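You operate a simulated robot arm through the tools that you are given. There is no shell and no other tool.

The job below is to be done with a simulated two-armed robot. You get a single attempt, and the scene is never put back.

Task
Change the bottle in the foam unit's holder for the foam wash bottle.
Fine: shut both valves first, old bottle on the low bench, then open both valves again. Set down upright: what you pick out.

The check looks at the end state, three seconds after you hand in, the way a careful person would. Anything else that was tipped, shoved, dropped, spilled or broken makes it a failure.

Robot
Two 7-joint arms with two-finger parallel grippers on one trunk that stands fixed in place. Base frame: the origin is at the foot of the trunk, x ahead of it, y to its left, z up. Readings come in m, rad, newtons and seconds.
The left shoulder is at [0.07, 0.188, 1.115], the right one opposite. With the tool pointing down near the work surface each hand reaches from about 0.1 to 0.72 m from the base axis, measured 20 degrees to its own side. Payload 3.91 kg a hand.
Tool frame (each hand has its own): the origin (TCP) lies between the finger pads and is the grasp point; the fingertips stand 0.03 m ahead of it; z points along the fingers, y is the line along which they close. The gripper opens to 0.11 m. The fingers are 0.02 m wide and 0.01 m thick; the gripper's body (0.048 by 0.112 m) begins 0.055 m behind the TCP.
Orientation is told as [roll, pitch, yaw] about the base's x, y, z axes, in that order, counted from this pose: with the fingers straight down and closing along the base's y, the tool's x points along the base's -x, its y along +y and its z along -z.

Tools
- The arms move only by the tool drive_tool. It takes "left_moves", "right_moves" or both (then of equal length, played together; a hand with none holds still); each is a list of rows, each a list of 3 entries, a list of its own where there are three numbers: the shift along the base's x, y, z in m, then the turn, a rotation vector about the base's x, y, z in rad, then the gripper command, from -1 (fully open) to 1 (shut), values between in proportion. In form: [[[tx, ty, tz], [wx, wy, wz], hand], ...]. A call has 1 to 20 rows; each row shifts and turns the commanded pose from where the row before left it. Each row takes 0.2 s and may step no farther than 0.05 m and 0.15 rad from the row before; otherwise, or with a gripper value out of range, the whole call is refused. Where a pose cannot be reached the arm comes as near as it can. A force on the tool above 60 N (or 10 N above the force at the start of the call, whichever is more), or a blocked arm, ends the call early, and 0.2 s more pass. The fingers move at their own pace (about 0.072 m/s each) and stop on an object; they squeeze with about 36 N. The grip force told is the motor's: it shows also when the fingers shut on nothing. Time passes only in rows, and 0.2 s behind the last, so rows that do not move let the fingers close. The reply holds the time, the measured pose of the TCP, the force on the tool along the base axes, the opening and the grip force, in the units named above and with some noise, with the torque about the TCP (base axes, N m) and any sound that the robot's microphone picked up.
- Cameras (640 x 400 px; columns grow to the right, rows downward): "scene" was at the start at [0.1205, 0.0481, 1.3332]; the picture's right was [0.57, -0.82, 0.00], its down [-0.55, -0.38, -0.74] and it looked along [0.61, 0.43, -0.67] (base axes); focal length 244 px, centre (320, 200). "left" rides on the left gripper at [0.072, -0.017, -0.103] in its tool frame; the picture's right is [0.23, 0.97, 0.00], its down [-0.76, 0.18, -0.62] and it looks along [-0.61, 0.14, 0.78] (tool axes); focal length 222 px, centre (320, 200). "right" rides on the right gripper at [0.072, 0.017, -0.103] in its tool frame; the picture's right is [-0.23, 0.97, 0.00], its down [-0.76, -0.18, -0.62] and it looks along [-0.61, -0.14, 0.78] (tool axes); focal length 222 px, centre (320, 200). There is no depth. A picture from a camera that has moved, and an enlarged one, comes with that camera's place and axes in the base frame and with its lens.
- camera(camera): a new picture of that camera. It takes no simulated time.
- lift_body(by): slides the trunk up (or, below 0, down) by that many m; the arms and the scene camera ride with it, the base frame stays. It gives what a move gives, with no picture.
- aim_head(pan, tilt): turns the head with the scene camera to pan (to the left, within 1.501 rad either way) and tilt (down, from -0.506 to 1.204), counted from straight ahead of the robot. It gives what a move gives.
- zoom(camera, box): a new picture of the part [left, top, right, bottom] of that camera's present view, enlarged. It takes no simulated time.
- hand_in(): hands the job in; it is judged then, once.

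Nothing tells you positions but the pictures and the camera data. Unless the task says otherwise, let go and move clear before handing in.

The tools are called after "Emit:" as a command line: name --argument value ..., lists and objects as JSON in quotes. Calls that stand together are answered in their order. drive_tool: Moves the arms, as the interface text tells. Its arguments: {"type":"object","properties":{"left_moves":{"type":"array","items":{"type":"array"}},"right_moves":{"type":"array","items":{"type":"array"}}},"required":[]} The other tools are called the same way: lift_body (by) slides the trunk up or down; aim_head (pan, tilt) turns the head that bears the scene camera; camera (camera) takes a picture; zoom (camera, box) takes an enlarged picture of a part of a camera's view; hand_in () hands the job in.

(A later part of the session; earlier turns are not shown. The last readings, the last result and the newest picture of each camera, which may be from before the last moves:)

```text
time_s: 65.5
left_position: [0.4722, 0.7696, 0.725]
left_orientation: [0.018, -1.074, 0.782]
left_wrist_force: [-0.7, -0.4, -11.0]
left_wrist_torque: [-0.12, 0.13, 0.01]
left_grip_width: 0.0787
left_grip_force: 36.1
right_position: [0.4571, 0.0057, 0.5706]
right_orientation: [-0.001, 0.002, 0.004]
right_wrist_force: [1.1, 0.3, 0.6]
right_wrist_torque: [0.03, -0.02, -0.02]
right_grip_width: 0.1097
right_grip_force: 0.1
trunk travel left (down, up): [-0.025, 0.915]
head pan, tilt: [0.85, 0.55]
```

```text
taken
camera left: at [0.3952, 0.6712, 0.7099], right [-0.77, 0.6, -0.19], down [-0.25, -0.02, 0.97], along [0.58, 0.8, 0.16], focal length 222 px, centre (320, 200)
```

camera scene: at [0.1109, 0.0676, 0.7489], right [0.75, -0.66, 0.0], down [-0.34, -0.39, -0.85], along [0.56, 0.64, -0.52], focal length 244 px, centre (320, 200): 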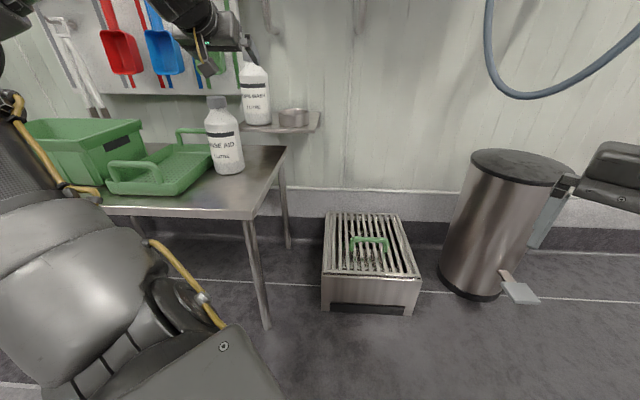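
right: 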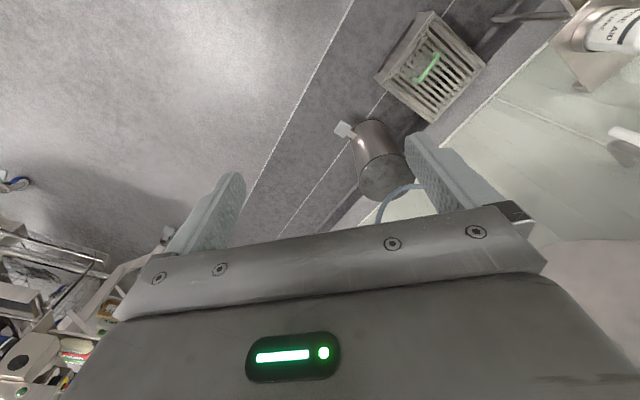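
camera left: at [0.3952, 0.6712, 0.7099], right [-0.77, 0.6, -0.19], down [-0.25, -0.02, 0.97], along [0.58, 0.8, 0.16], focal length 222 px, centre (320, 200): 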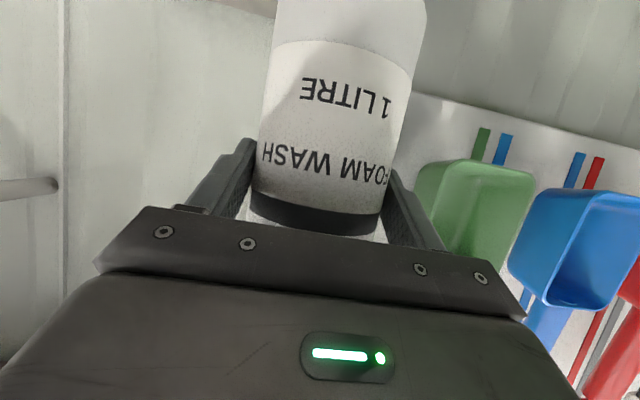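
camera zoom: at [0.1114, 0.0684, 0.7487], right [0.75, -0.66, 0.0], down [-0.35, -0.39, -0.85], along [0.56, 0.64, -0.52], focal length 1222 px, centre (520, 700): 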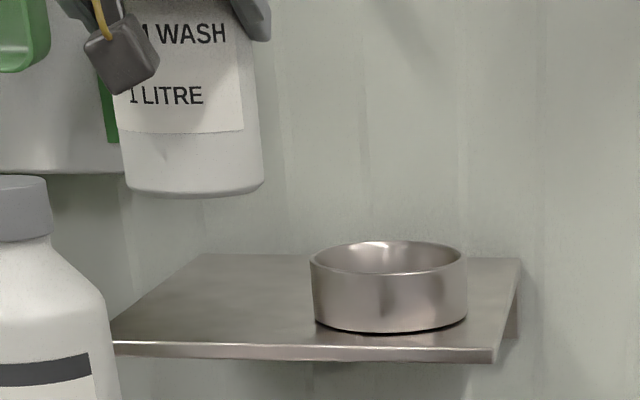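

Foam Wash is lifted (≈11 N). I move it right, over the holder, staying below the suction tube.

Emit:
drive_tool --left_moves '[[[0.0255, -0.0256, 0], [0, 0, 0], 1], [[0.0255, -0.0256, 0], [0, 0, 0], 1], [[0.0256, -0.0257, 0], [0, 0, 0], 1], [[0, 0, -0.0196], [0, 0, 0], 1]]'

Emit:
zoom --camera "scene" --box '[225, 60, 335, 140]'

Emit:
camera --camera "left"

```text
time_s: 66.5
left_position: [0.549, 0.6941, 0.7038]
left_orientation: [0.019, -1.074, 0.783]
left_wrist_force: [0.6, 0.4, -10.6]
left_wrist_torque: [-0.11, 0.12, 0.01]
left_grip_width: 0.0788
left_grip_force: 36.2
right_position: [0.4576, 0.0067, 0.5699]
right_orientation: [-0.002, 0.002, 0.005]
right_wrist_force: [-0.2, 0.2, 0.3]
right_wrist_torque: [0.02, 0.01, -0.01]
right_grip_width: 0.1101
right_grip_force: 0.1
trunk travel left (down, up): [-0.025, 0.915]
head pan, tilt: [0.85, 0.55]
```

```text
5.00 times, centred on (280, 100) of scene
camera zoom: at [0.1118, 0.0687, 0.7486], right [0.75, -0.66, 0.0], down [-0.35, -0.39, -0.85], along [0.56, 0.64, -0.52], focal length 1222 px, centre (520, 700)
```

zoom: 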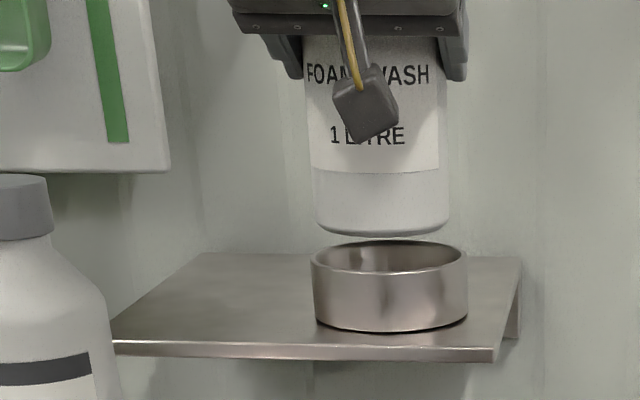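

```text
taken
camera left: at [0.4731, 0.5934, 0.69], right [-0.77, 0.6, -0.19], down [-0.25, -0.02, 0.97], along [0.58, 0.8, 0.16], focal length 222 px, centre (320, 200)
```

left: 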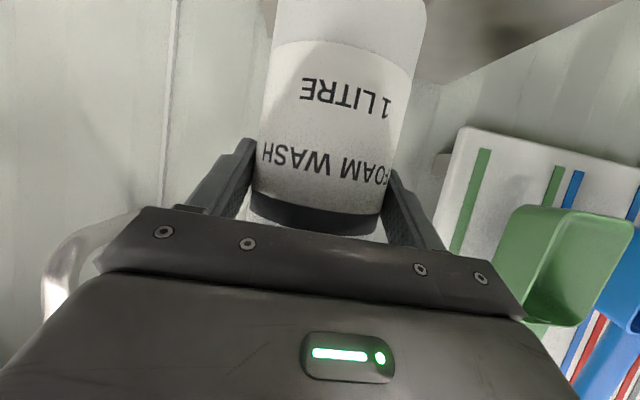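

Emit:
zoom --camera "scene" --box '[272, 92, 328, 127]'

Emit:
zoom --camera "left" --box '[200, 0, 440, 150]'

```text
11.43 times, centred on (300, 110) of scene
camera zoom: at [0.1118, 0.0687, 0.7486], right [0.75, -0.66, 0.0], down [-0.35, -0.39, -0.85], along [0.56, 0.64, -0.52], focal length 2792 px, centre (549, 1234)
```

zoom: 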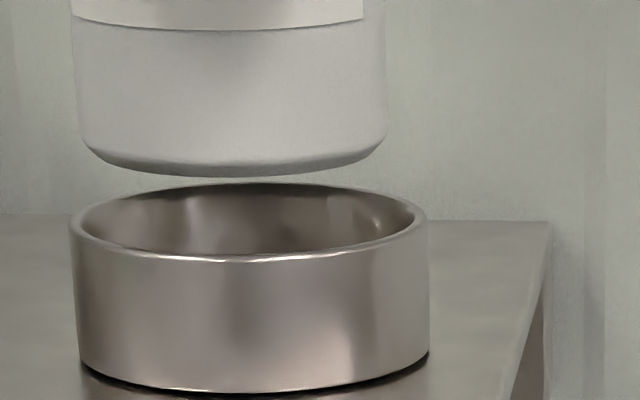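

```text
2.67 times, centred on (320, 75) of left
camera zoom: at [0.4731, 0.5934, 0.69], right [-0.77, 0.6, -0.19], down [-0.25, -0.02, 0.97], along [0.58, 0.8, 0.16], focal length 592 px, centre (320, 533)
```

zoom: 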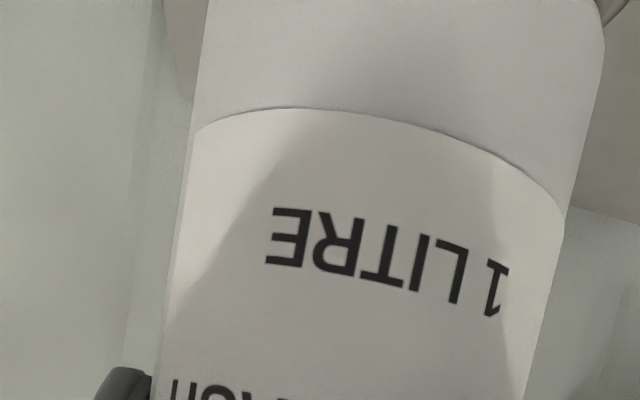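

The Foam Wash bottle hovers over the ring, about 2–3 mm left of centre. I make a small correction and come down to just above the rim for a closer comparison.

Emit:
drive_tool --left_moves '[[[0.0004, -0.0028, -0.005], [0, 0, 0], 1], [[0, 0, -0.008], [0, 0, 0], 1], [[0, 0, 0], [0, 0, 0], 1]]'

Emit:
zoom --camera "scene" --box '[272, 92, 328, 127]'

```text
time_s: 67.3
left_position: [0.5493, 0.6896, 0.6914]
left_orientation: [0.019, -1.077, 0.782]
left_wrist_force: [-0.7, -0.9, -10.3]
left_wrist_torque: [-0.13, 0.09, 0.01]
left_grip_width: 0.0786
left_grip_force: 35.5
right_position: [0.4566, 0.0053, 0.5702]
right_orientation: [-0.001, 0.001, 0.006]
right_wrist_force: [-0.1, 0.1, 0.6]
right_wrist_torque: [-0.02, -0.01, -0.01]
right_grip_width: 0.1098
right_grip_force: 0.0
trunk travel left (down, up): [-0.025, 0.915]
head pan, tilt: [0.85, 0.55]
```

```text
11.43 times, centred on (300, 110) of scene
camera zoom: at [0.1116, 0.0685, 0.7487], right [0.75, -0.66, 0.0], down [-0.35, -0.39, -0.85], along [0.56, 0.64, -0.52], focal length 2792 px, centre (549, 1234)
```

zoom: 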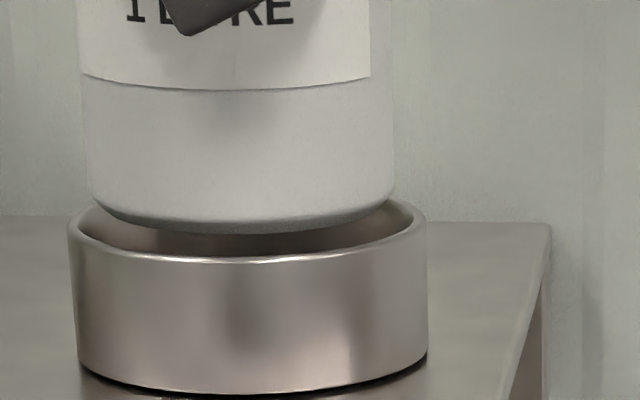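

Emit:
drive_tool --left_moves '[[[0.0004, -0.0004, -0.004], [0, 0, 0], 1], [[0, 0, -0.004], [0, 0, 0], 1]]'

Emit:
zoom --camera "scene" --box '[272, 92, 328, 127]'

```text
time_s: 67.9
left_position: [0.5503, 0.6903, 0.6833]
left_orientation: [0.017, -1.075, 0.783]
left_wrist_force: [-0.5, 0.5, -9.8]
left_wrist_torque: [-0.09, 0.09, 0.04]
left_grip_width: 0.0788
left_grip_force: 36.3
right_position: [0.4555, 0.0066, 0.5706]
right_orientation: [-0.002, 0.001, 0.006]
right_wrist_force: [0.2, -0.9, -0.7]
right_wrist_torque: [-0.01, 0.01, 0.02]
right_grip_width: 0.1102
right_grip_force: 0.2
trunk travel left (down, up): [-0.025, 0.915]
head pan, tilt: [0.85, 0.55]
```

```text
11.43 times, centred on (300, 110) of scene
camera zoom: at [0.1116, 0.0685, 0.7487], right [0.75, -0.66, 0.0], down [-0.35, -0.39, -0.85], along [0.56, 0.64, -0.52], focal length 2792 px, centre (549, 1234)
```

zoom: 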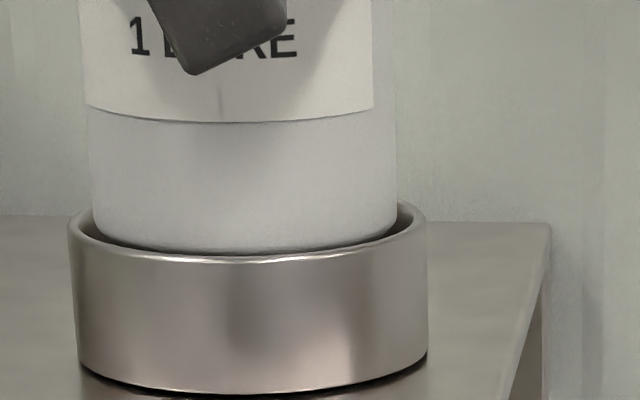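

Clear gap all round and no contact force; the base is entering the ring. I continue downward in small steps.

Emit:
drive_tool --left_moves '[[[0.0004, -0.0004, -0.004], [0, 0, 0], 1], [[0, 0, -0.004], [0, 0, 0], 1]]'

Emit:
zoom --camera "scene" --box '[272, 92, 328, 127]'

```text
time_s: 68.5
left_position: [0.5511, 0.6896, 0.6763]
left_orientation: [0.019, -1.076, 0.781]
left_wrist_force: [-0.3, 0.2, -10.7]
left_wrist_torque: [-0.1, 0.13, 0.01]
left_grip_width: 0.0786
left_grip_force: 35.7
right_position: [0.4565, 0.0051, 0.5693]
right_orientation: [-0.002, 0.001, 0.003]
right_wrist_force: [-0.1, -0.7, -0.1]
right_wrist_torque: [-0.01, 0.0, -0.04]
right_grip_width: 0.1096
right_grip_force: 0.2
trunk travel left (down, up): [-0.025, 0.915]
head pan, tilt: [0.85, 0.55]
```

```text
11.43 times, centred on (300, 110) of scene
camera zoom: at [0.1116, 0.0685, 0.7487], right [0.75, -0.66, 0.0], down [-0.35, -0.39, -0.85], along [0.56, 0.64, -0.52], focal length 2792 px, centre (549, 1234)
```

zoom: 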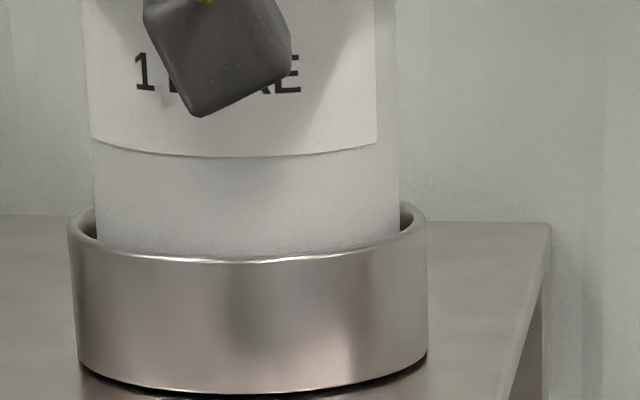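

Emit:
drive_tool --left_moves '[[[0, 0, -0.005], [0, 0, 0], 1], [[0, 0, -0.005], [0, 0, 0], 1], [[0, 0, -0.004], [0, 0, 0], 1]]'

```text
time_s: 69.3
left_position: [0.5495, 0.69, 0.6612]
left_orientation: [0.017, -1.074, 0.783]
left_wrist_force: [0.8, 1.3, -10.7]
left_wrist_torque: [-0.24, 0.23, 0.01]
left_grip_width: 0.0787
left_grip_force: 35.6
right_position: [0.4561, 0.0057, 0.5699]
right_orientation: [-0.004, 0.002, 0.002]
right_wrist_force: [0.9, -0.1, 0.2]
right_wrist_torque: [0.01, -0.01, 0.0]
right_grip_width: 0.1099
right_grip_force: 0.0
trunk travel left (down, up): [-0.025, 0.915]
head pan, tilt: [0.85, 0.55]
```

Emit:
drive_tool --left_moves '[[[0, 0, -0.003], [0, 0, 0], 1], [[0, 0, -0.003], [0, 0, 0], 1]]'

Emit:
zoom --camera "scene" --box '[250, 70, 330, 127]'

```text
time_s: 69.9
left_position: [0.5501, 0.6887, 0.6569]
left_orientation: [0.018, -1.08, 0.784]
left_wrist_force: [0.0, 0.7, -5.1]
left_wrist_torque: [-0.29, 0.05, -0.02]
left_grip_width: 0.0788
left_grip_force: 35.9
right_position: [0.4574, 0.0059, 0.5714]
right_orientation: [-0.002, -0.001, 0.003]
right_wrist_force: [0.5, 0.0, -0.1]
right_wrist_torque: [-0.02, 0.01, 0.0]
right_grip_width: 0.1097
right_grip_force: 0.1
trunk travel left (down, up): [-0.025, 0.915]
head pan, tilt: [0.85, 0.55]
```

```text
7.02 times, centred on (290, 98) of scene
camera zoom: at [0.1112, 0.0681, 0.749], right [0.75, -0.66, 0.0], down [-0.35, -0.39, -0.85], along [0.56, 0.64, -0.52], focal length 1715 px, centre (530, 912)
```

zoom: 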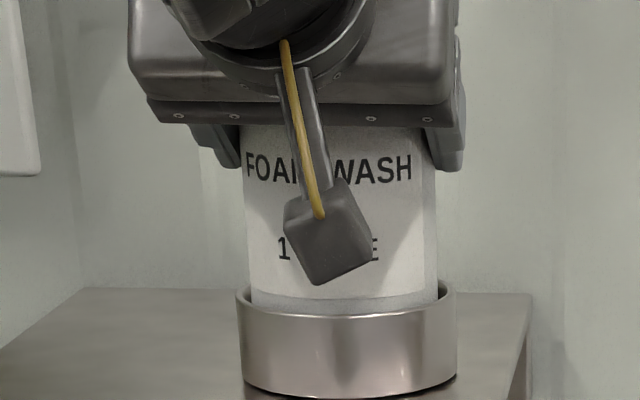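

Emit:
drive_tool --left_moves '[[[0, 0, -0.002], [0, 0, 0], 1], [[0, 0, 0], [0, 0, 0], 1]]'

```text
time_s: 70.5
left_position: [0.5471, 0.6886, 0.6592]
left_orientation: [0.014, -1.083, 0.785]
left_wrist_force: [2.7, 5.7, 7.3]
left_wrist_torque: [-0.07, -0.33, 0.13]
left_grip_width: 0.0787
left_grip_force: 36.1
right_position: [0.4562, 0.005, 0.5707]
right_orientation: [0.0, 0.0, 0.003]
right_wrist_force: [0.0, -0.4, -0.2]
right_wrist_torque: [-0.03, 0.01, 0.0]
right_grip_width: 0.1101
right_grip_force: 0.0
trunk travel left (down, up): [-0.025, 0.915]
head pan, tilt: [0.85, 0.55]
```

The bottle is seated on the ring floor (upward reaction now 7 N). I open the gripper and check that it stands freely.

Emit:
drive_tool --left_moves '[[[0, 0, 0.001], [0, 0, 0], 1], [[0, 0, 0], [0, 0, 0], 0], [[0, 0, 0], [0, 0, 0], -0.6], [[0, 0, 0], [0, 0, 0], -1], [[0, 0, 0], [0, 0, 0], -1]]'

Emit:
camera --camera "left"

Emit:
zoom --camera "scene" --box '[225, 60, 335, 140]'

```text
time_s: 71.7
left_position: [0.5474, 0.689, 0.6559]
left_orientation: [0.021, -1.077, 0.78]
left_wrist_force: [-0.1, 0.4, 0.2]
left_wrist_torque: [0.03, 0.0, 0.0]
left_grip_width: 0.1099
left_grip_force: 0.2
right_position: [0.4565, 0.0047, 0.5716]
right_orientation: [-0.001, 0.0, 0.003]
right_wrist_force: [-0.3, -0.4, -0.1]
right_wrist_torque: [-0.02, 0.01, -0.01]
right_grip_width: 0.11
right_grip_force: 0.1
trunk travel left (down, up): [-0.025, 0.915]
head pan, tilt: [0.85, 0.55]
```

```text
taken
camera left: at [0.4722, 0.5891, 0.6419], right [-0.77, 0.6, -0.19], down [-0.25, -0.02, 0.97], along [0.58, 0.8, 0.17], focal length 222 px, centre (320, 200)
```

left: 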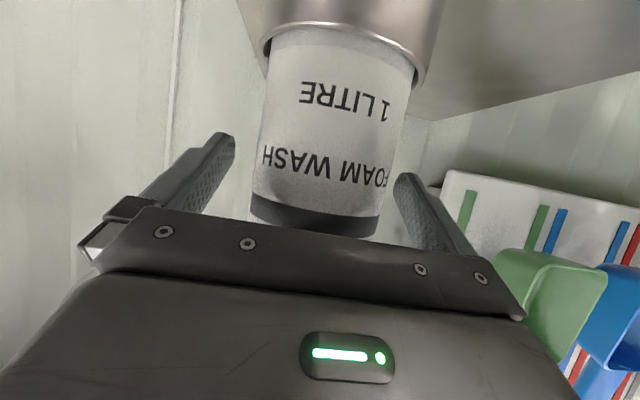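

```text
5.00 times, centred on (280, 100) of scene
camera zoom: at [0.1109, 0.0676, 0.7489], right [0.75, -0.66, 0.0], down [-0.34, -0.39, -0.85], along [0.56, 0.64, -0.52], focal length 1222 px, centre (520, 700)
```

zoom: 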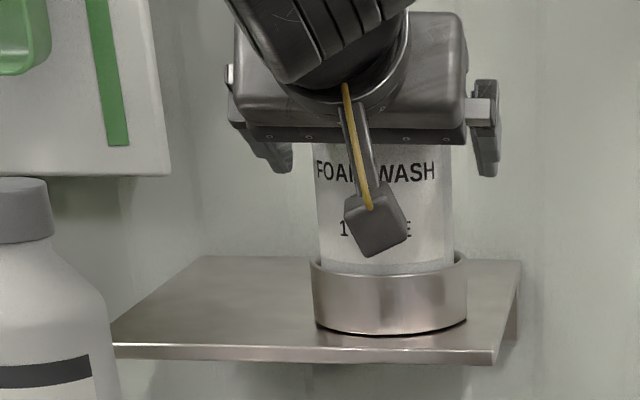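

Foam Wash stands in the holder. I withdraw straight back along the approach path.

Emit:
drive_tool --left_moves '[[[-0.0144, -0.0156, 0], [0, 0, 0], -1], [[-0.0144, -0.0156, 0], [0, 0, 0], -1], [[-0.0144, -0.0156, 0], [0, 0, 0], -1], [[-0.0144, -0.0156, 0], [0, 0, 0], -1], [[-0.012, -0.012, 0.02], [0, 0, 0], -1]]'

Emit:
camera --camera "left"

Emit:
camera --camera "scene"

```text
time_s: 72.9
left_position: [0.4781, 0.6148, 0.6768]
left_orientation: [0.017, -1.079, 0.783]
left_wrist_force: [0.2, -0.3, -0.5]
left_wrist_torque: [0.01, -0.01, 0.0]
left_grip_width: 0.1101
left_grip_force: 0.1
right_position: [0.4583, 0.0051, 0.5715]
right_orientation: [0.001, 0.0, 0.004]
right_wrist_force: [0.7, -0.7, 0.1]
right_wrist_torque: [0.0, 0.04, 0.01]
right_grip_width: 0.1097
right_grip_force: 0.0
trunk travel left (down, up): [-0.025, 0.915]
head pan, tilt: [0.85, 0.55]
```

```text
taken
camera left: at [0.403, 0.5149, 0.6623], right [-0.77, 0.6, -0.19], down [-0.25, -0.02, 0.97], along [0.58, 0.8, 0.17], focal length 222 px, centre (320, 200)
```

left: 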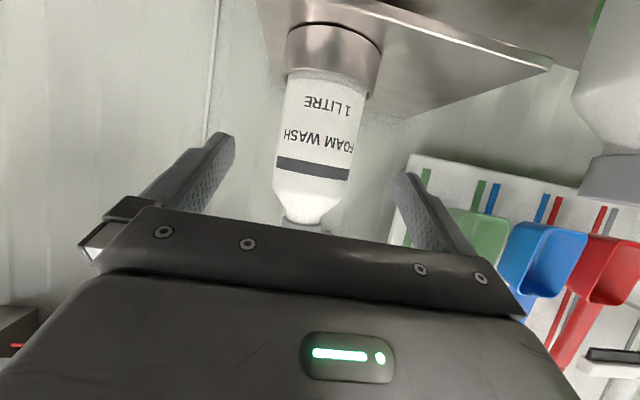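

```text
taken
camera scene: at [0.111, 0.0676, 0.7489], right [0.75, -0.66, 0.0], down [-0.34, -0.39, -0.85], along [0.56, 0.64, -0.52], focal length 244 px, centre (320, 200)
```

scene: 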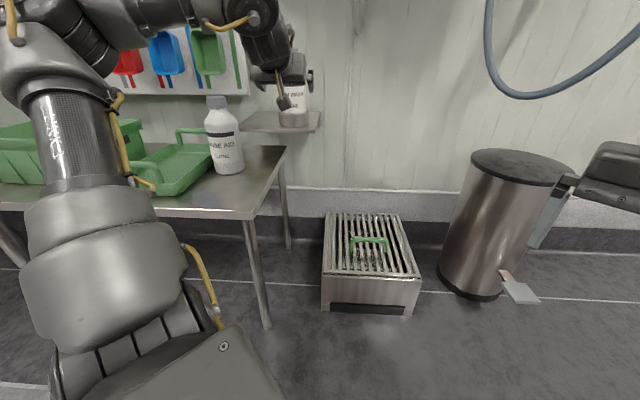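

Everything stands as wanted. I close the fingers and raise the trunk 0.3 m back to the valve working height.

Emit:
drive_tool --left_moves '[[[-0.003, -0.003, 0.01], [0, 0, 0], 0], [[0, 0, 0.01], [0, 0, 0], 1], [[0, 0, 0.01], [0, 0, 0], 1], [[0, 0, 0.01], [0, 0, 0], 1]]'

Emit:
lift_body --by 0.27

Emit:
camera --camera "left"

Emit:
camera --camera "scene"

```text
time_s: 73.9
left_position: [0.4766, 0.6112, 0.7153]
left_orientation: [0.017, -1.079, 0.783]
left_wrist_force: [0.4, 0.1, 0.5]
left_wrist_torque: [-0.04, 0.01, 0.03]
left_grip_width: 0.0001
left_grip_force: 29.8
right_position: [0.4571, 0.004, 0.5699]
right_orientation: [0.0, 0.0, 0.003]
right_wrist_force: [0.2, 0.0, 0.5]
right_wrist_torque: [0.0, 0.02, -0.02]
right_grip_width: 0.1101
right_grip_force: 0.1
trunk travel left (down, up): [-0.025, 0.915]
head pan, tilt: [0.85, 0.55]
```

```text
time_s: 76.6
left_position: [0.4769, 0.6114, 0.9862]
left_orientation: [0.018, -1.078, 0.78]
left_wrist_force: [0.0, -0.8, 0.3]
left_wrist_torque: [0.01, -0.01, 0.02]
left_grip_width: 0.0002
left_grip_force: 35.7
right_position: [0.456, 0.0049, 0.8409]
right_orientation: [-0.001, 0.0, 0.002]
right_wrist_force: [-0.4, 0.2, 0.0]
right_wrist_torque: [0.02, 0.02, 0.02]
right_grip_width: 0.11
right_grip_force: 0.1
trunk travel left (down, up): [-0.295, 0.645]
head pan, tilt: [0.85, 0.55]
```

```text
taken
camera left: at [0.4005, 0.5118, 0.9715], right [-0.77, 0.6, -0.19], down [-0.25, -0.02, 0.97], along [0.58, 0.8, 0.17], focal length 222 px, centre (320, 200)
```

left: 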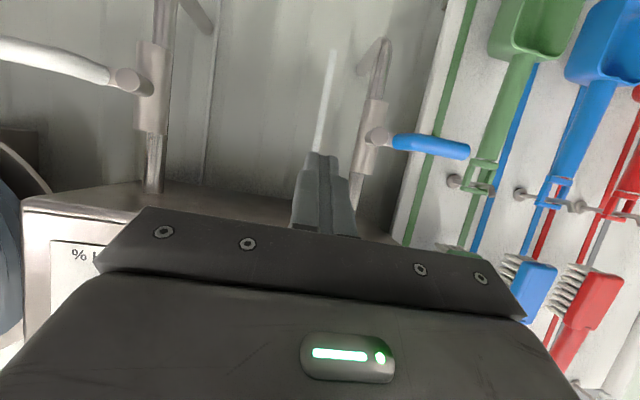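

```text
taken
camera scene: at [0.1111, 0.0678, 1.0189], right [0.75, -0.66, 0.0], down [-0.34, -0.39, -0.85], along [0.56, 0.64, -0.52], focal length 244 px, centre (320, 200)
```

scene: 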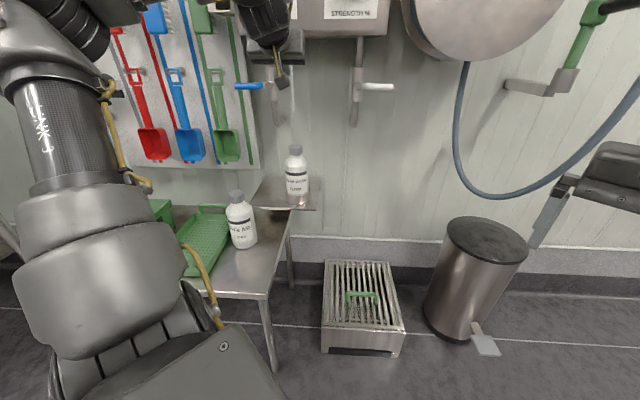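

Both levers still lie across their pipes and both bottles are upright. I move the closed fingers to below the blue lever, staying in front of it.

Emit:
drive_tool --left_moves '[[[-0.0119, 0.0189, -0.0152], [0, 0, 0], 1], [[-0.0119, 0.0189, -0.0152], [0, 0, 0], 1], [[-0.0119, 0.0189, -0.0152], [0, 0, 0], 1], [[-0.0119, 0.0189, -0.0152], [0, 0, 0], 1], [[-0.0119, 0.0189, -0.0152], [0, 0, 0], 1], [[-0.0119, 0.0189, -0.0152], [0, 0, 0], 1]]'

Emit:
camera --camera "left"

Emit:
zoom --camera "left" --box '[220, 80, 440, 240]'

```text
time_s: 78.0
left_position: [0.4055, 0.7247, 0.8937]
left_orientation: [0.019, -1.079, 0.783]
left_wrist_force: [0.2, 0.0, 0.2]
left_wrist_torque: [0.01, -0.01, 0.04]
left_grip_width: 0.0002
left_grip_force: 36.1
right_position: [0.4556, 0.0064, 0.8415]
right_orientation: [-0.002, 0.001, 0.003]
right_wrist_force: [0.4, 0.5, -0.1]
right_wrist_torque: [0.01, -0.02, 0.04]
right_grip_width: 0.1099
right_grip_force: 0.0
trunk travel left (down, up): [-0.295, 0.645]
head pan, tilt: [0.85, 0.55]
```

```text
taken
camera left: at [0.3298, 0.6255, 0.8787], right [-0.77, 0.6, -0.19], down [-0.25, -0.02, 0.97], along [0.58, 0.8, 0.17], focal length 222 px, centre (320, 200)
```

left: 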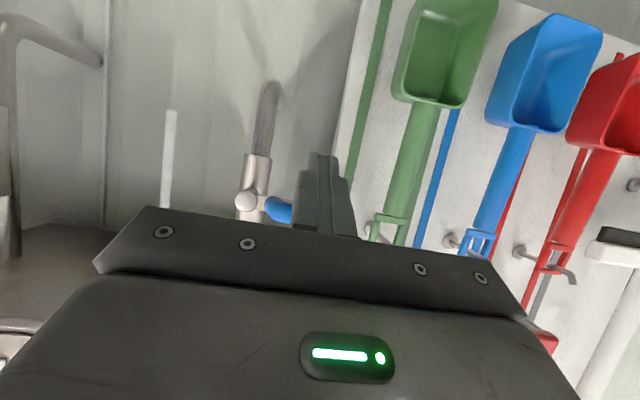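

```text
2.50 times, centred on (330, 160) of left
camera zoom: at [0.3298, 0.6255, 0.8787], right [-0.77, 0.6, -0.19], down [-0.25, -0.02, 0.97], along [0.58, 0.8, 0.17], focal length 555 px, centre (295, 300)
```

zoom: 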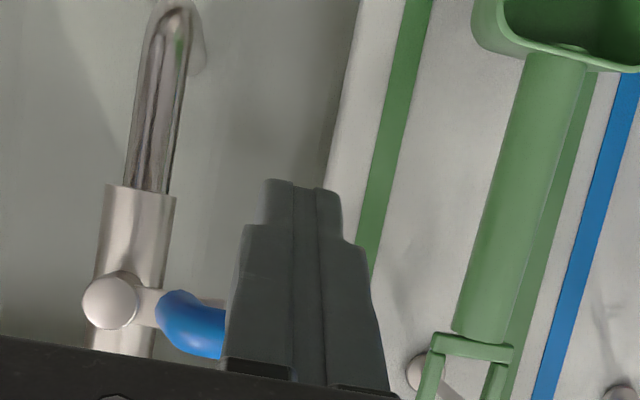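

Emit:
drive_tool --left_moves '[[[0.014, 0.014, 0], [0, 0, 0], 1], [[0.014, 0.014, 0], [0, 0, 0], 1], [[0.014, 0.014, 0], [0, 0, 0], 1], [[0, 0, 0.012], [0, 0, 0], 1], [[-0.001, 0.001, 0.011], [0, 0, 0], 1]]'

Emit:
camera --camera "left"

```text
time_s: 79.2
left_position: [0.4465, 0.7685, 0.918]
left_orientation: [0.018, -1.077, 0.781]
left_wrist_force: [-0.3, -2.0, -1.7]
left_wrist_torque: [0.0, 0.02, 0.0]
left_grip_width: 0.0001
left_grip_force: 36.6
right_position: [0.4571, 0.006, 0.8403]
right_orientation: [-0.001, -0.001, 0.004]
right_wrist_force: [0.4, 0.5, 0.3]
right_wrist_torque: [-0.01, 0.03, 0.01]
right_grip_width: 0.1098
right_grip_force: 0.0
trunk travel left (down, up): [-0.295, 0.645]
head pan, tilt: [0.85, 0.55]
```

```text
taken
camera left: at [0.3706, 0.6682, 0.9031], right [-0.77, 0.6, -0.19], down [-0.25, -0.02, 0.97], along [0.58, 0.8, 0.17], focal length 222 px, centre (320, 200)
```

left: 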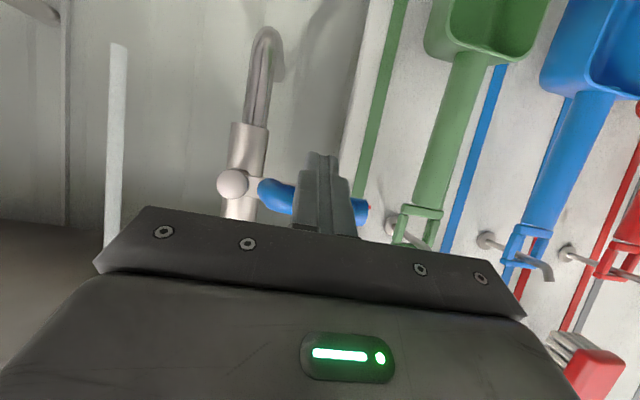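

Emit:
drive_tool --left_moves '[[[-0.0016, 0.0016, 0.0117], [0, 0, 0], 1], [[-0.0002, 0.0002, 0.0142], [0, 0, 0], 1], [[0.0023, -0.0023, 0.0139], [0, 0, 0], 1]]'

Emit:
camera --camera "left"

```text
time_s: 80.0
left_position: [0.4461, 0.767, 0.9594]
left_orientation: [0.018, -1.078, 0.782]
left_wrist_force: [-0.5, 1.0, 0.1]
left_wrist_torque: [0.04, -0.04, 0.02]
left_grip_width: 0.0001
left_grip_force: 36.0
right_position: [0.4557, 0.0062, 0.8404]
right_orientation: [0.0, -0.001, 0.005]
right_wrist_force: [-0.1, -0.9, -0.7]
right_wrist_torque: [-0.02, -0.07, -0.02]
right_grip_width: 0.1099
right_grip_force: 0.1
trunk travel left (down, up): [-0.295, 0.645]
head pan, tilt: [0.85, 0.55]
```

```text
taken
camera left: at [0.3702, 0.667, 0.944], right [-0.77, 0.6, -0.19], down [-0.25, -0.02, 0.97], along [0.58, 0.8, 0.17], focal length 222 px, centre (320, 200)
```

left: 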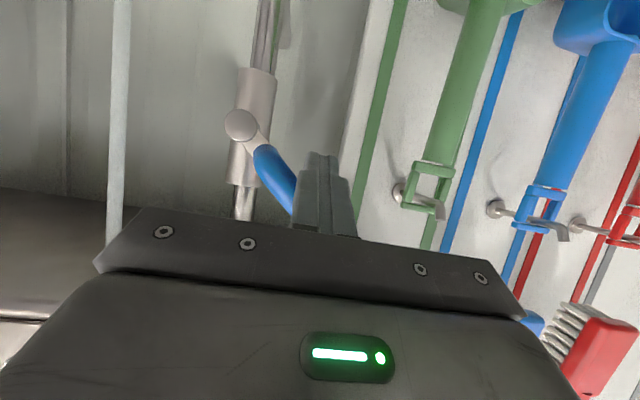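

Emit:
drive_tool --left_moves '[[[0.0049, -0.0049, 0.0125], [0, 0, 0], 1], [[0.007, -0.007, 0.0103], [0, 0, 0], 1], [[0.0086, -0.0086, 0.0074], [0, 0, 0], 1]]'

Emit:
camera --camera "left"

Emit:
zoom --camera "left" --box '[180, 60, 400, 240]'

```text
time_s: 80.8
left_position: [0.4669, 0.7454, 0.9874]
left_orientation: [0.018, -1.079, 0.782]
left_wrist_force: [-0.2, 0.4, 0.1]
left_wrist_torque: [-0.02, -0.01, 0.0]
left_grip_width: 0.0
left_grip_force: 35.9
right_position: [0.4562, 0.0033, 0.8405]
right_orientation: [0.0, 0.0, 0.004]
right_wrist_force: [0.3, 0.0, 0.0]
right_wrist_torque: [-0.02, -0.03, 0.01]
right_grip_width: 0.1099
right_grip_force: 0.1
trunk travel left (down, up): [-0.295, 0.645]
head pan, tilt: [0.85, 0.55]
```

```text
taken
camera left: at [0.3911, 0.6459, 0.9729], right [-0.77, 0.6, -0.19], down [-0.25, -0.02, 0.97], along [0.58, 0.8, 0.17], focal length 222 px, centre (320, 200)
```

left: 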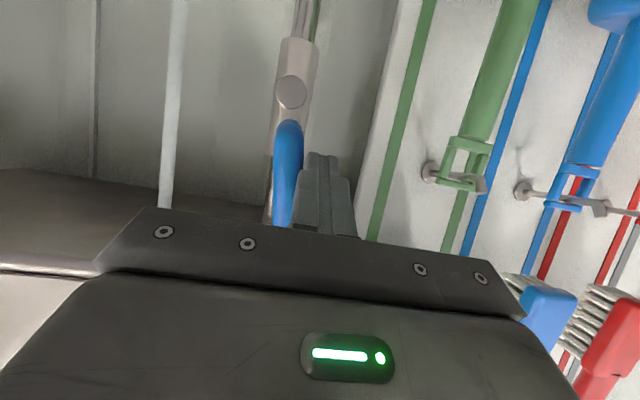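

```text
2.22 times, centred on (290, 150) of left
camera zoom: at [0.3911, 0.6459, 0.9729], right [-0.77, 0.6, -0.19], down [-0.25, -0.02, 0.97], along [0.58, 0.8, 0.17], focal length 494 px, centre (387, 311)
```

zoom: 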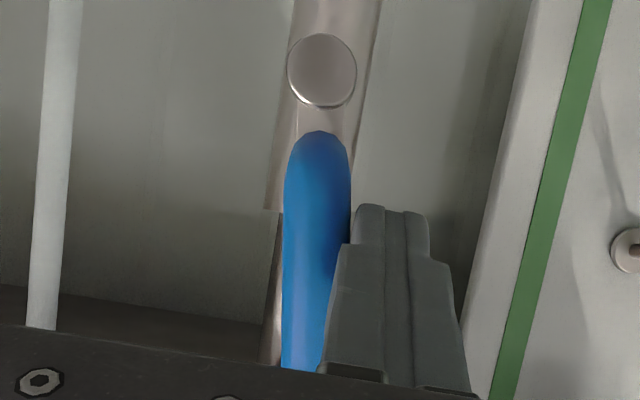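

Emit:
drive_tool --left_moves '[[[0.0025, -0.0025, 0], [0, 0, 0], 1], [[0.002, -0.002, 0], [0, 0, 0], 1]]'

```text
time_s: 81.4
left_position: [0.4703, 0.7419, 0.9881]
left_orientation: [0.018, -1.079, 0.781]
left_wrist_force: [-0.6, 0.8, 1.2]
left_wrist_torque: [0.02, -0.03, 0.08]
left_grip_width: 0.0001
left_grip_force: 36.0
right_position: [0.4552, 0.005, 0.8411]
right_orientation: [-0.001, 0.0, 0.005]
right_wrist_force: [0.3, 0.3, 0.1]
right_wrist_torque: [0.0, 0.02, -0.01]
right_grip_width: 0.11
right_grip_force: 0.0
trunk travel left (down, up): [-0.295, 0.645]
head pan, tilt: [0.85, 0.55]
```

Emit:
drive_tool --left_moves '[[[0.002, -0.002, 0], [0, 0, 0], 1], [[0.002, -0.002, 0], [0, 0, 0], 1]]'

Emit:
zoom --camera "left" --box '[180, 60, 400, 240]'

```text
time_s: 82.0
left_position: [0.4719, 0.7394, 0.988]
left_orientation: [0.017, -1.079, 0.788]
left_wrist_force: [-7.2, 8.7, 3.6]
left_wrist_torque: [0.06, 0.04, 0.26]
left_grip_width: 0.0
left_grip_force: 36.0
right_position: [0.4558, 0.0062, 0.8408]
right_orientation: [-0.002, -0.002, 0.004]
right_wrist_force: [0.1, 0.2, -1.1]
right_wrist_torque: [0.01, 0.03, -0.04]
right_grip_width: 0.11
right_grip_force: 0.1
trunk travel left (down, up): [-0.295, 0.645]
head pan, tilt: [0.85, 0.55]
```

```text
2.22 times, centred on (290, 150) of left
camera zoom: at [0.3974, 0.6391, 0.9734], right [-0.78, 0.6, -0.19], down [-0.25, -0.02, 0.97], along [0.58, 0.8, 0.17], focal length 494 px, centre (387, 311)
```

zoom: 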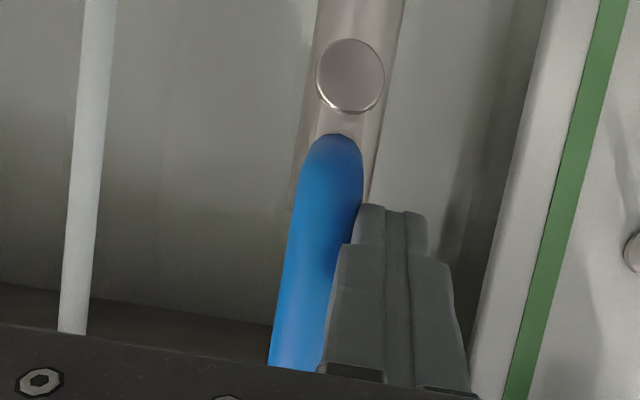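

The blue lever is back against its open stop, in line with the pipe. I back away and slide across to above the white lever.

Emit:
drive_tool --left_moves '[[[-0.0045, 0.0045, 0], [0, 0, 0], 1], [[-0.0106, -0.0106, 0], [0, 0, 0], 1], [[-0.0106, -0.0106, 0], [0, 0, 0], 1], [[-0.0106, -0.0106, 0], [0, 0, 0], 1]]'

Emit:
camera --camera "left"

```text
time_s: 83.0
left_position: [0.4393, 0.7102, 0.9878]
left_orientation: [0.017, -1.079, 0.781]
left_wrist_force: [0.3, 0.2, -0.4]
left_wrist_torque: [-0.03, 0.03, 0.04]
left_grip_width: 0.0
left_grip_force: 35.7
right_position: [0.4568, 0.0051, 0.8419]
right_orientation: [0.0, 0.0, 0.003]
right_wrist_force: [0.9, 0.0, 0.3]
right_wrist_torque: [-0.01, -0.03, -0.03]
right_grip_width: 0.1101
right_grip_force: 0.1
trunk travel left (down, up): [-0.295, 0.645]
head pan, tilt: [0.85, 0.55]
```

```text
taken
camera left: at [0.3627, 0.6111, 0.9733], right [-0.77, 0.6, -0.19], down [-0.25, -0.02, 0.97], along [0.58, 0.8, 0.17], focal length 222 px, centre (320, 200)
```

left: 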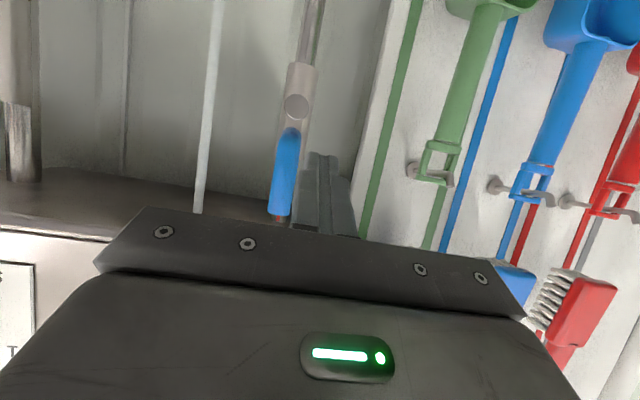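

Emit:
drive_tool --left_moves '[[[-0.007, -0.007, 0], [0, 0, 0], 1], [[0.0266, -0.0266, 0], [0, 0, 0], 1], [[0.0266, -0.0266, 0], [0, 0, 0], 1], [[0.0266, -0.0266, 0], [0, 0, 0], 1], [[0.0266, -0.0266, 0], [0, 0, 0], 1]]'

Emit:
camera --camera "scene"

```text
time_s: 84.2
left_position: [0.5377, 0.5965, 0.9876]
left_orientation: [0.021, -1.079, 0.78]
left_wrist_force: [-0.1, -0.1, -0.1]
left_wrist_torque: [0.02, 0.0, 0.02]
left_grip_width: 0.0
left_grip_force: 35.6
right_position: [0.458, 0.004, 0.841]
right_orientation: [0.0, 0.002, 0.004]
right_wrist_force: [-0.3, -0.9, -1.2]
right_wrist_torque: [-0.01, -0.02, 0.03]
right_grip_width: 0.1101
right_grip_force: 0.0
trunk travel left (down, up): [-0.295, 0.645]
head pan, tilt: [0.85, 0.55]
```

```text
taken
camera scene: at [0.1117, 0.0669, 1.0189], right [0.75, -0.66, 0.0], down [-0.35, -0.39, -0.85], along [0.56, 0.64, -0.52], focal length 244 px, centre (320, 200)
```

scene: 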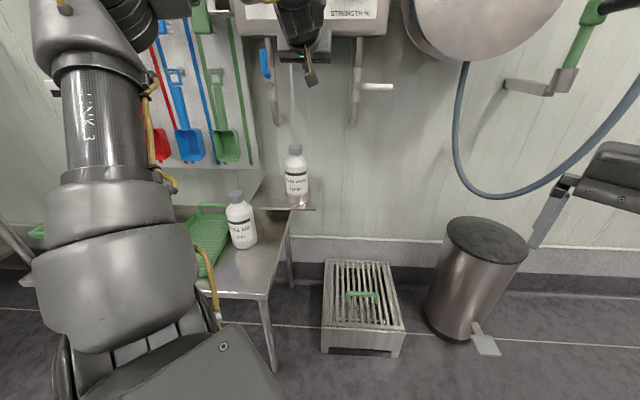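

Emit:
drive_tool --left_moves '[[[0.0265, -0.0265, 0], [0, 0, 0], 1], [[0.0265, -0.0265, 0], [0, 0, 0], 1], [[0.0265, -0.0265, 0], [0, 0, 0], 1], [[0.0265, -0.0265, 0], [0, 0, 0], 1], [[0.0265, -0.0265, 0], [0, 0, 0], 1]]'

Emit:
camera --camera "left"

```text
time_s: 85.4
left_position: [0.6542, 0.5086, 0.9616]
left_orientation: [0.014, -1.08, 0.781]
left_wrist_force: [0.8, -1.1, -0.8]
left_wrist_torque: [0.0, -0.03, 0.03]
left_grip_width: 0.0
left_grip_force: 35.7
left hand out of reach, approached as far as the arm can: row 4, 5
right_position: [0.4579, 0.0053, 0.8401]
right_orientation: [0.0, 0.003, 0.002]
right_wrist_force: [-0.2, -0.4, -0.3]
right_wrist_torque: [-0.02, 0.02, 0.01]
right_grip_width: 0.1101
right_grip_force: 0.0
trunk travel left (down, up): [-0.295, 0.645]
head pan, tilt: [0.85, 0.55]
```

```text
taken
camera left: at [0.5783, 0.4093, 0.9473], right [-0.77, 0.61, -0.19], down [-0.26, -0.01, 0.97], along [0.59, 0.79, 0.17], focal length 222 px, centre (320, 200)
```

left: 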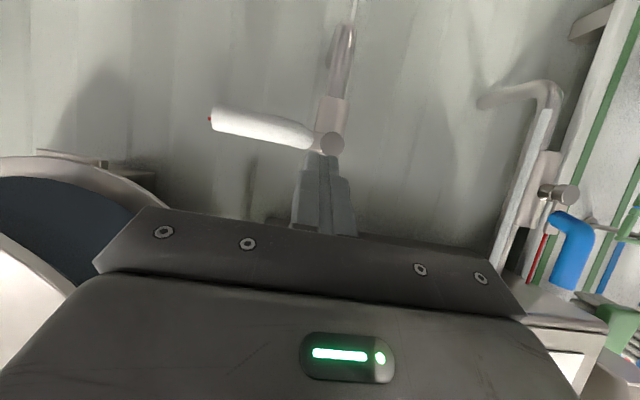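

The reach is marginal here at this trunk height. I step back slightly, lower the hand, and raise the trunk 8.5 cm to regain reach.

Emit:
drive_tool --left_moves '[[[-0.0175, 0.0035, 0], [0, 0, 0], 1], [[-0.0035, -0.0035, -0.02], [0, 0, 0], 1], [[0, 0, -0.025], [0, 0, 0], 1]]'

Emit:
lift_body --by 0.085

Emit:
camera --camera "left"

```text
time_s: 86.2
left_position: [0.6325, 0.5073, 0.9163]
left_orientation: [0.016, -1.079, 0.782]
left_wrist_force: [0.2, -0.2, -1.3]
left_wrist_torque: [0.03, 0.02, 0.01]
left_grip_width: 0.0
left_grip_force: 36.1
right_position: [0.4569, 0.005, 0.8396]
right_orientation: [0.0, 0.0, 0.002]
right_wrist_force: [0.4, 0.7, 0.1]
right_wrist_torque: [-0.01, -0.01, 0.01]
right_grip_width: 0.11
right_grip_force: 0.1
trunk travel left (down, up): [-0.295, 0.645]
head pan, tilt: [0.85, 0.55]
```

```text
time_s: 87.4
left_position: [0.6318, 0.5082, 1.0017]
left_orientation: [0.021, -1.078, 0.78]
left_wrist_force: [0.2, 0.0, -0.9]
left_wrist_torque: [-0.02, 0.01, 0.01]
left_grip_width: 0.0
left_grip_force: 35.5
right_position: [0.4575, 0.0057, 0.9258]
right_orientation: [-0.003, 0.001, 0.003]
right_wrist_force: [0.0, -0.6, -0.4]
right_wrist_torque: [-0.03, -0.01, -0.01]
right_grip_width: 0.1099
right_grip_force: 0.1
trunk travel left (down, up): [-0.38, 0.56]
head pan, tilt: [0.85, 0.55]
```

```text
taken
camera left: at [0.5566, 0.4085, 0.987], right [-0.77, 0.6, -0.19], down [-0.25, -0.02, 0.97], along [0.58, 0.8, 0.17], focal length 222 px, centre (320, 200)
```

left: 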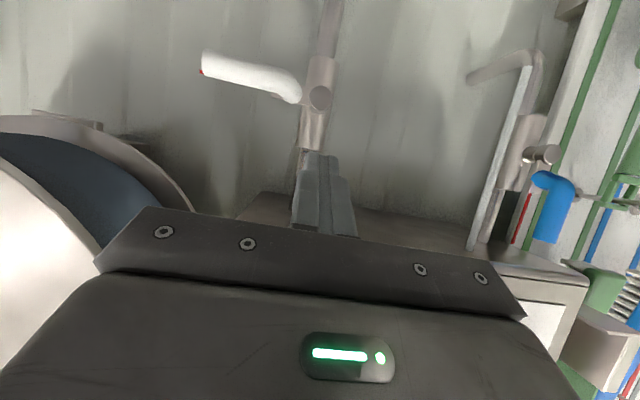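

Emit:
drive_tool --left_moves '[[[0.0212, -0.0212, -0.004], [0, 0, 0], 1], [[0.0212, -0.0212, -0.004], [0, 0, 0], 1]]'

Emit:
camera --camera "left"

```text
time_s: 88.0
left_position: [0.668, 0.4845, 0.9854]
left_orientation: [0.01, -1.079, 0.784]
left_wrist_force: [-0.9, 0.2, 0.3]
left_wrist_torque: [0.0, 0.0, -0.04]
left_grip_width: 0.0
left_grip_force: 36.5
left hand out of reach, approached as far as the arm can: row 2
right_position: [0.4574, 0.0054, 0.926]
right_orientation: [-0.001, 0.0, 0.005]
right_wrist_force: [-0.6, 0.8, -0.5]
right_wrist_torque: [-0.02, -0.02, 0.04]
right_grip_width: 0.1101
right_grip_force: 0.0
trunk travel left (down, up): [-0.38, 0.56]
head pan, tilt: [0.85, 0.55]
```

```text
taken
camera left: at [0.5918, 0.386, 0.9701], right [-0.77, 0.61, -0.2], down [-0.26, -0.01, 0.97], along [0.58, 0.79, 0.17], focal length 222 px, centre (320, 200)
```

left: 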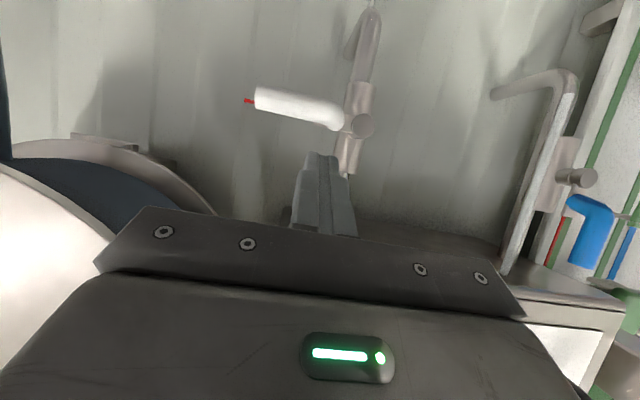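

Emit:
drive_tool --left_moves '[[[0.0141, 0.0141, 0], [0, 0, 0], 1], [[0.0165, 0.0165, 0], [0, 0, 0], 1], [[0.0113, -0.0113, -0.005], [0, 0, 0], 1]]'

Emit:
camera --camera "left"

Emit:
zoom --camera "left" --box '[220, 80, 440, 240]'

```text
time_s: 88.8
left_position: [0.7123, 0.5036, 0.9797]
left_orientation: [0.021, -1.078, 0.78]
left_wrist_force: [0.8, -0.2, 0.2]
left_wrist_torque: [0.02, 0.0, -0.02]
left_grip_width: 0.0002
left_grip_force: 35.4
right_position: [0.4583, 0.0046, 0.9253]
right_orientation: [-0.001, 0.003, 0.004]
right_wrist_force: [0.0, 0.0, -0.1]
right_wrist_torque: [-0.02, -0.01, 0.0]
right_grip_width: 0.11
right_grip_force: 0.0
trunk travel left (down, up): [-0.38, 0.56]
head pan, tilt: [0.85, 0.55]
```

```text
taken
camera left: at [0.6364, 0.404, 0.9657], right [-0.77, 0.6, -0.19], down [-0.25, -0.02, 0.97], along [0.58, 0.8, 0.17], focal length 222 px, centre (320, 200)
```

left: 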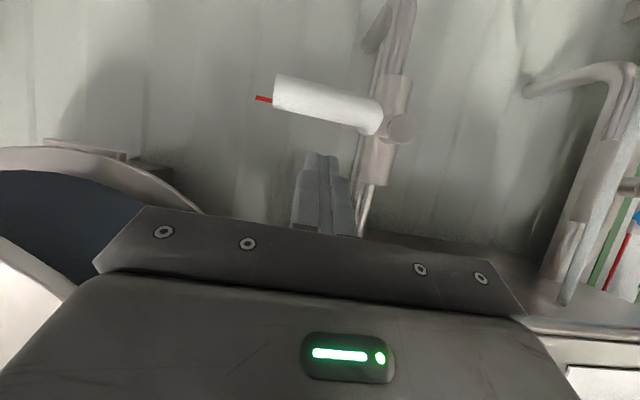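

```text
2.50 times, centred on (330, 160) of left
camera zoom: at [0.6364, 0.404, 0.9657], right [-0.77, 0.6, -0.19], down [-0.25, -0.02, 0.97], along [0.58, 0.8, 0.17], focal length 555 px, centre (295, 300)
```

zoom: 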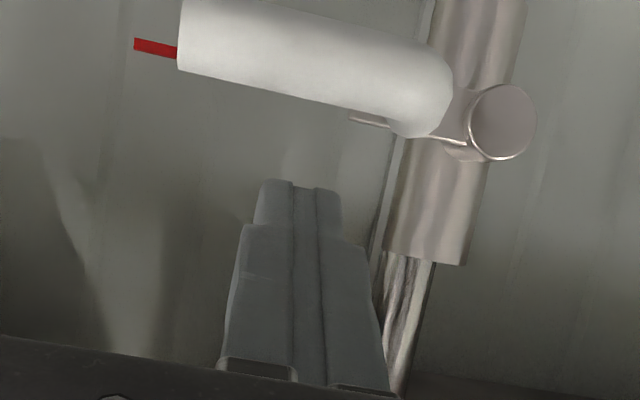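

The fingers are just above the white lever near its middle. I press it down and around along its arc.

Emit:
drive_tool --left_moves '[[[-0.0008, 0.0008, -0.0187], [0, 0, 0], 1], [[0.0021, -0.0021, -0.015], [0, 0, 0], 1], [[0, 0, -0.0155], [0, 0, 0], 1], [[-0.0029, 0.0029, -0.0149], [0, 0, 0], 1]]'

Emit:
camera --camera "left"

```text
time_s: 89.8
left_position: [0.7095, 0.5062, 0.9173]
left_orientation: [0.02, -1.079, 0.78]
left_wrist_force: [1.0, 0.6, -0.2]
left_wrist_torque: [-0.03, 0.0, 0.0]
left_grip_width: 0.0001
left_grip_force: 36.6
right_position: [0.4576, 0.0057, 0.9254]
right_orientation: [-0.002, 0.0, 0.003]
right_wrist_force: [-0.2, 0.1, -0.2]
right_wrist_torque: [0.0, 0.0, 0.02]
right_grip_width: 0.11
right_grip_force: 0.0
trunk travel left (down, up): [-0.38, 0.56]
head pan, tilt: [0.85, 0.55]
```

```text
taken
camera left: at [0.6337, 0.4064, 0.9028], right [-0.77, 0.6, -0.19], down [-0.25, -0.02, 0.97], along [0.58, 0.8, 0.17], focal length 222 px, centre (320, 200)
```

left: 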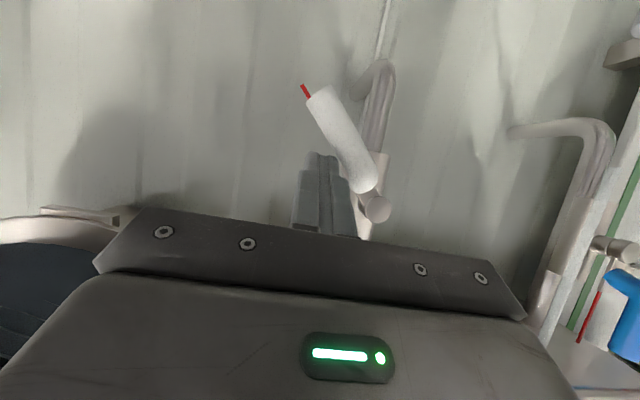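

Emit:
drive_tool --left_moves '[[[-0.0045, 0.0045, -0.0149], [0, 0, 0], 1], [[-0.0078, 0.0078, -0.0108], [0, 0, 0], 1], [[-0.0095, 0.0095, -0.0076], [0, 0, 0], 1]]'

Emit:
camera --camera "left"

Emit:
zoom --camera "left" --box '[240, 60, 440, 240]'

```text
time_s: 90.6
left_position: [0.6885, 0.5299, 0.8864]
left_orientation: [0.016, -1.079, 0.781]
left_wrist_force: [0.3, -0.4, 0.2]
left_wrist_torque: [0.01, 0.01, -0.05]
left_grip_width: 0.0002
left_grip_force: 36.3
right_position: [0.4558, 0.0059, 0.9254]
right_orientation: [-0.002, 0.0, 0.005]
right_wrist_force: [0.8, 0.2, -1.6]
right_wrist_torque: [0.02, 0.02, -0.02]
right_grip_width: 0.11
right_grip_force: 0.1
trunk travel left (down, up): [-0.38, 0.56]
head pan, tilt: [0.85, 0.55]
```

```text
taken
camera left: at [0.612, 0.429, 0.8711], right [-0.77, 0.6, -0.19], down [-0.25, -0.02, 0.97], along [0.58, 0.8, 0.17], focal length 222 px, centre (320, 200)
```

left: 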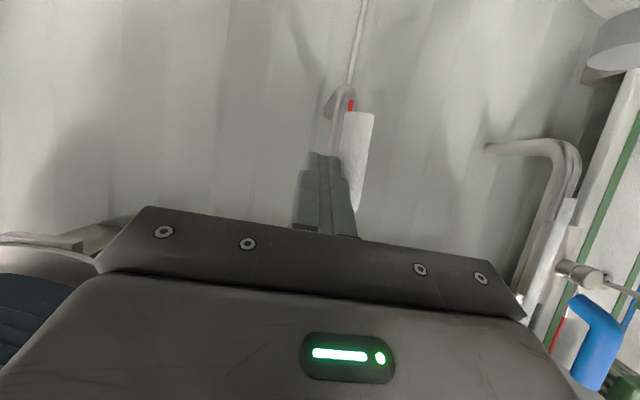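

```text
2.22 times, centred on (340, 150) of left
camera zoom: at [0.612, 0.429, 0.8711], right [-0.77, 0.6, -0.19], down [-0.25, -0.02, 0.97], along [0.58, 0.8, 0.17], focal length 494 px, centre (276, 311)
```

zoom: 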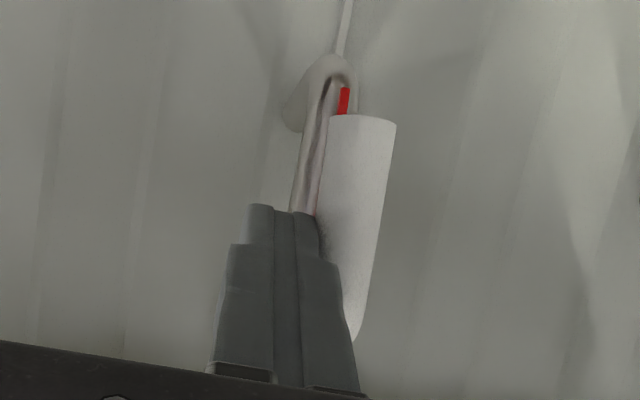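

Emit:
drive_tool --left_moves '[[[-0.0025, 0.0025, 0], [0, 0, 0], 1], [[-0.002, 0.002, 0], [0, 0, 0], 1]]'

```text
time_s: 91.2
left_position: [0.6841, 0.5306, 0.8842]
left_orientation: [0.019, -1.079, 0.779]
left_wrist_force: [7.1, -4.0, 0.6]
left_wrist_torque: [-0.02, -0.05, -0.13]
left_grip_width: 0.0002
left_grip_force: 35.9
right_position: [0.4578, 0.0039, 0.9252]
right_orientation: [0.0, 0.002, 0.004]
right_wrist_force: [-0.1, -0.1, -0.8]
right_wrist_torque: [0.0, -0.01, -0.02]
right_grip_width: 0.1103
right_grip_force: 0.0
trunk travel left (down, up): [-0.38, 0.56]
head pan, tilt: [0.85, 0.55]
```

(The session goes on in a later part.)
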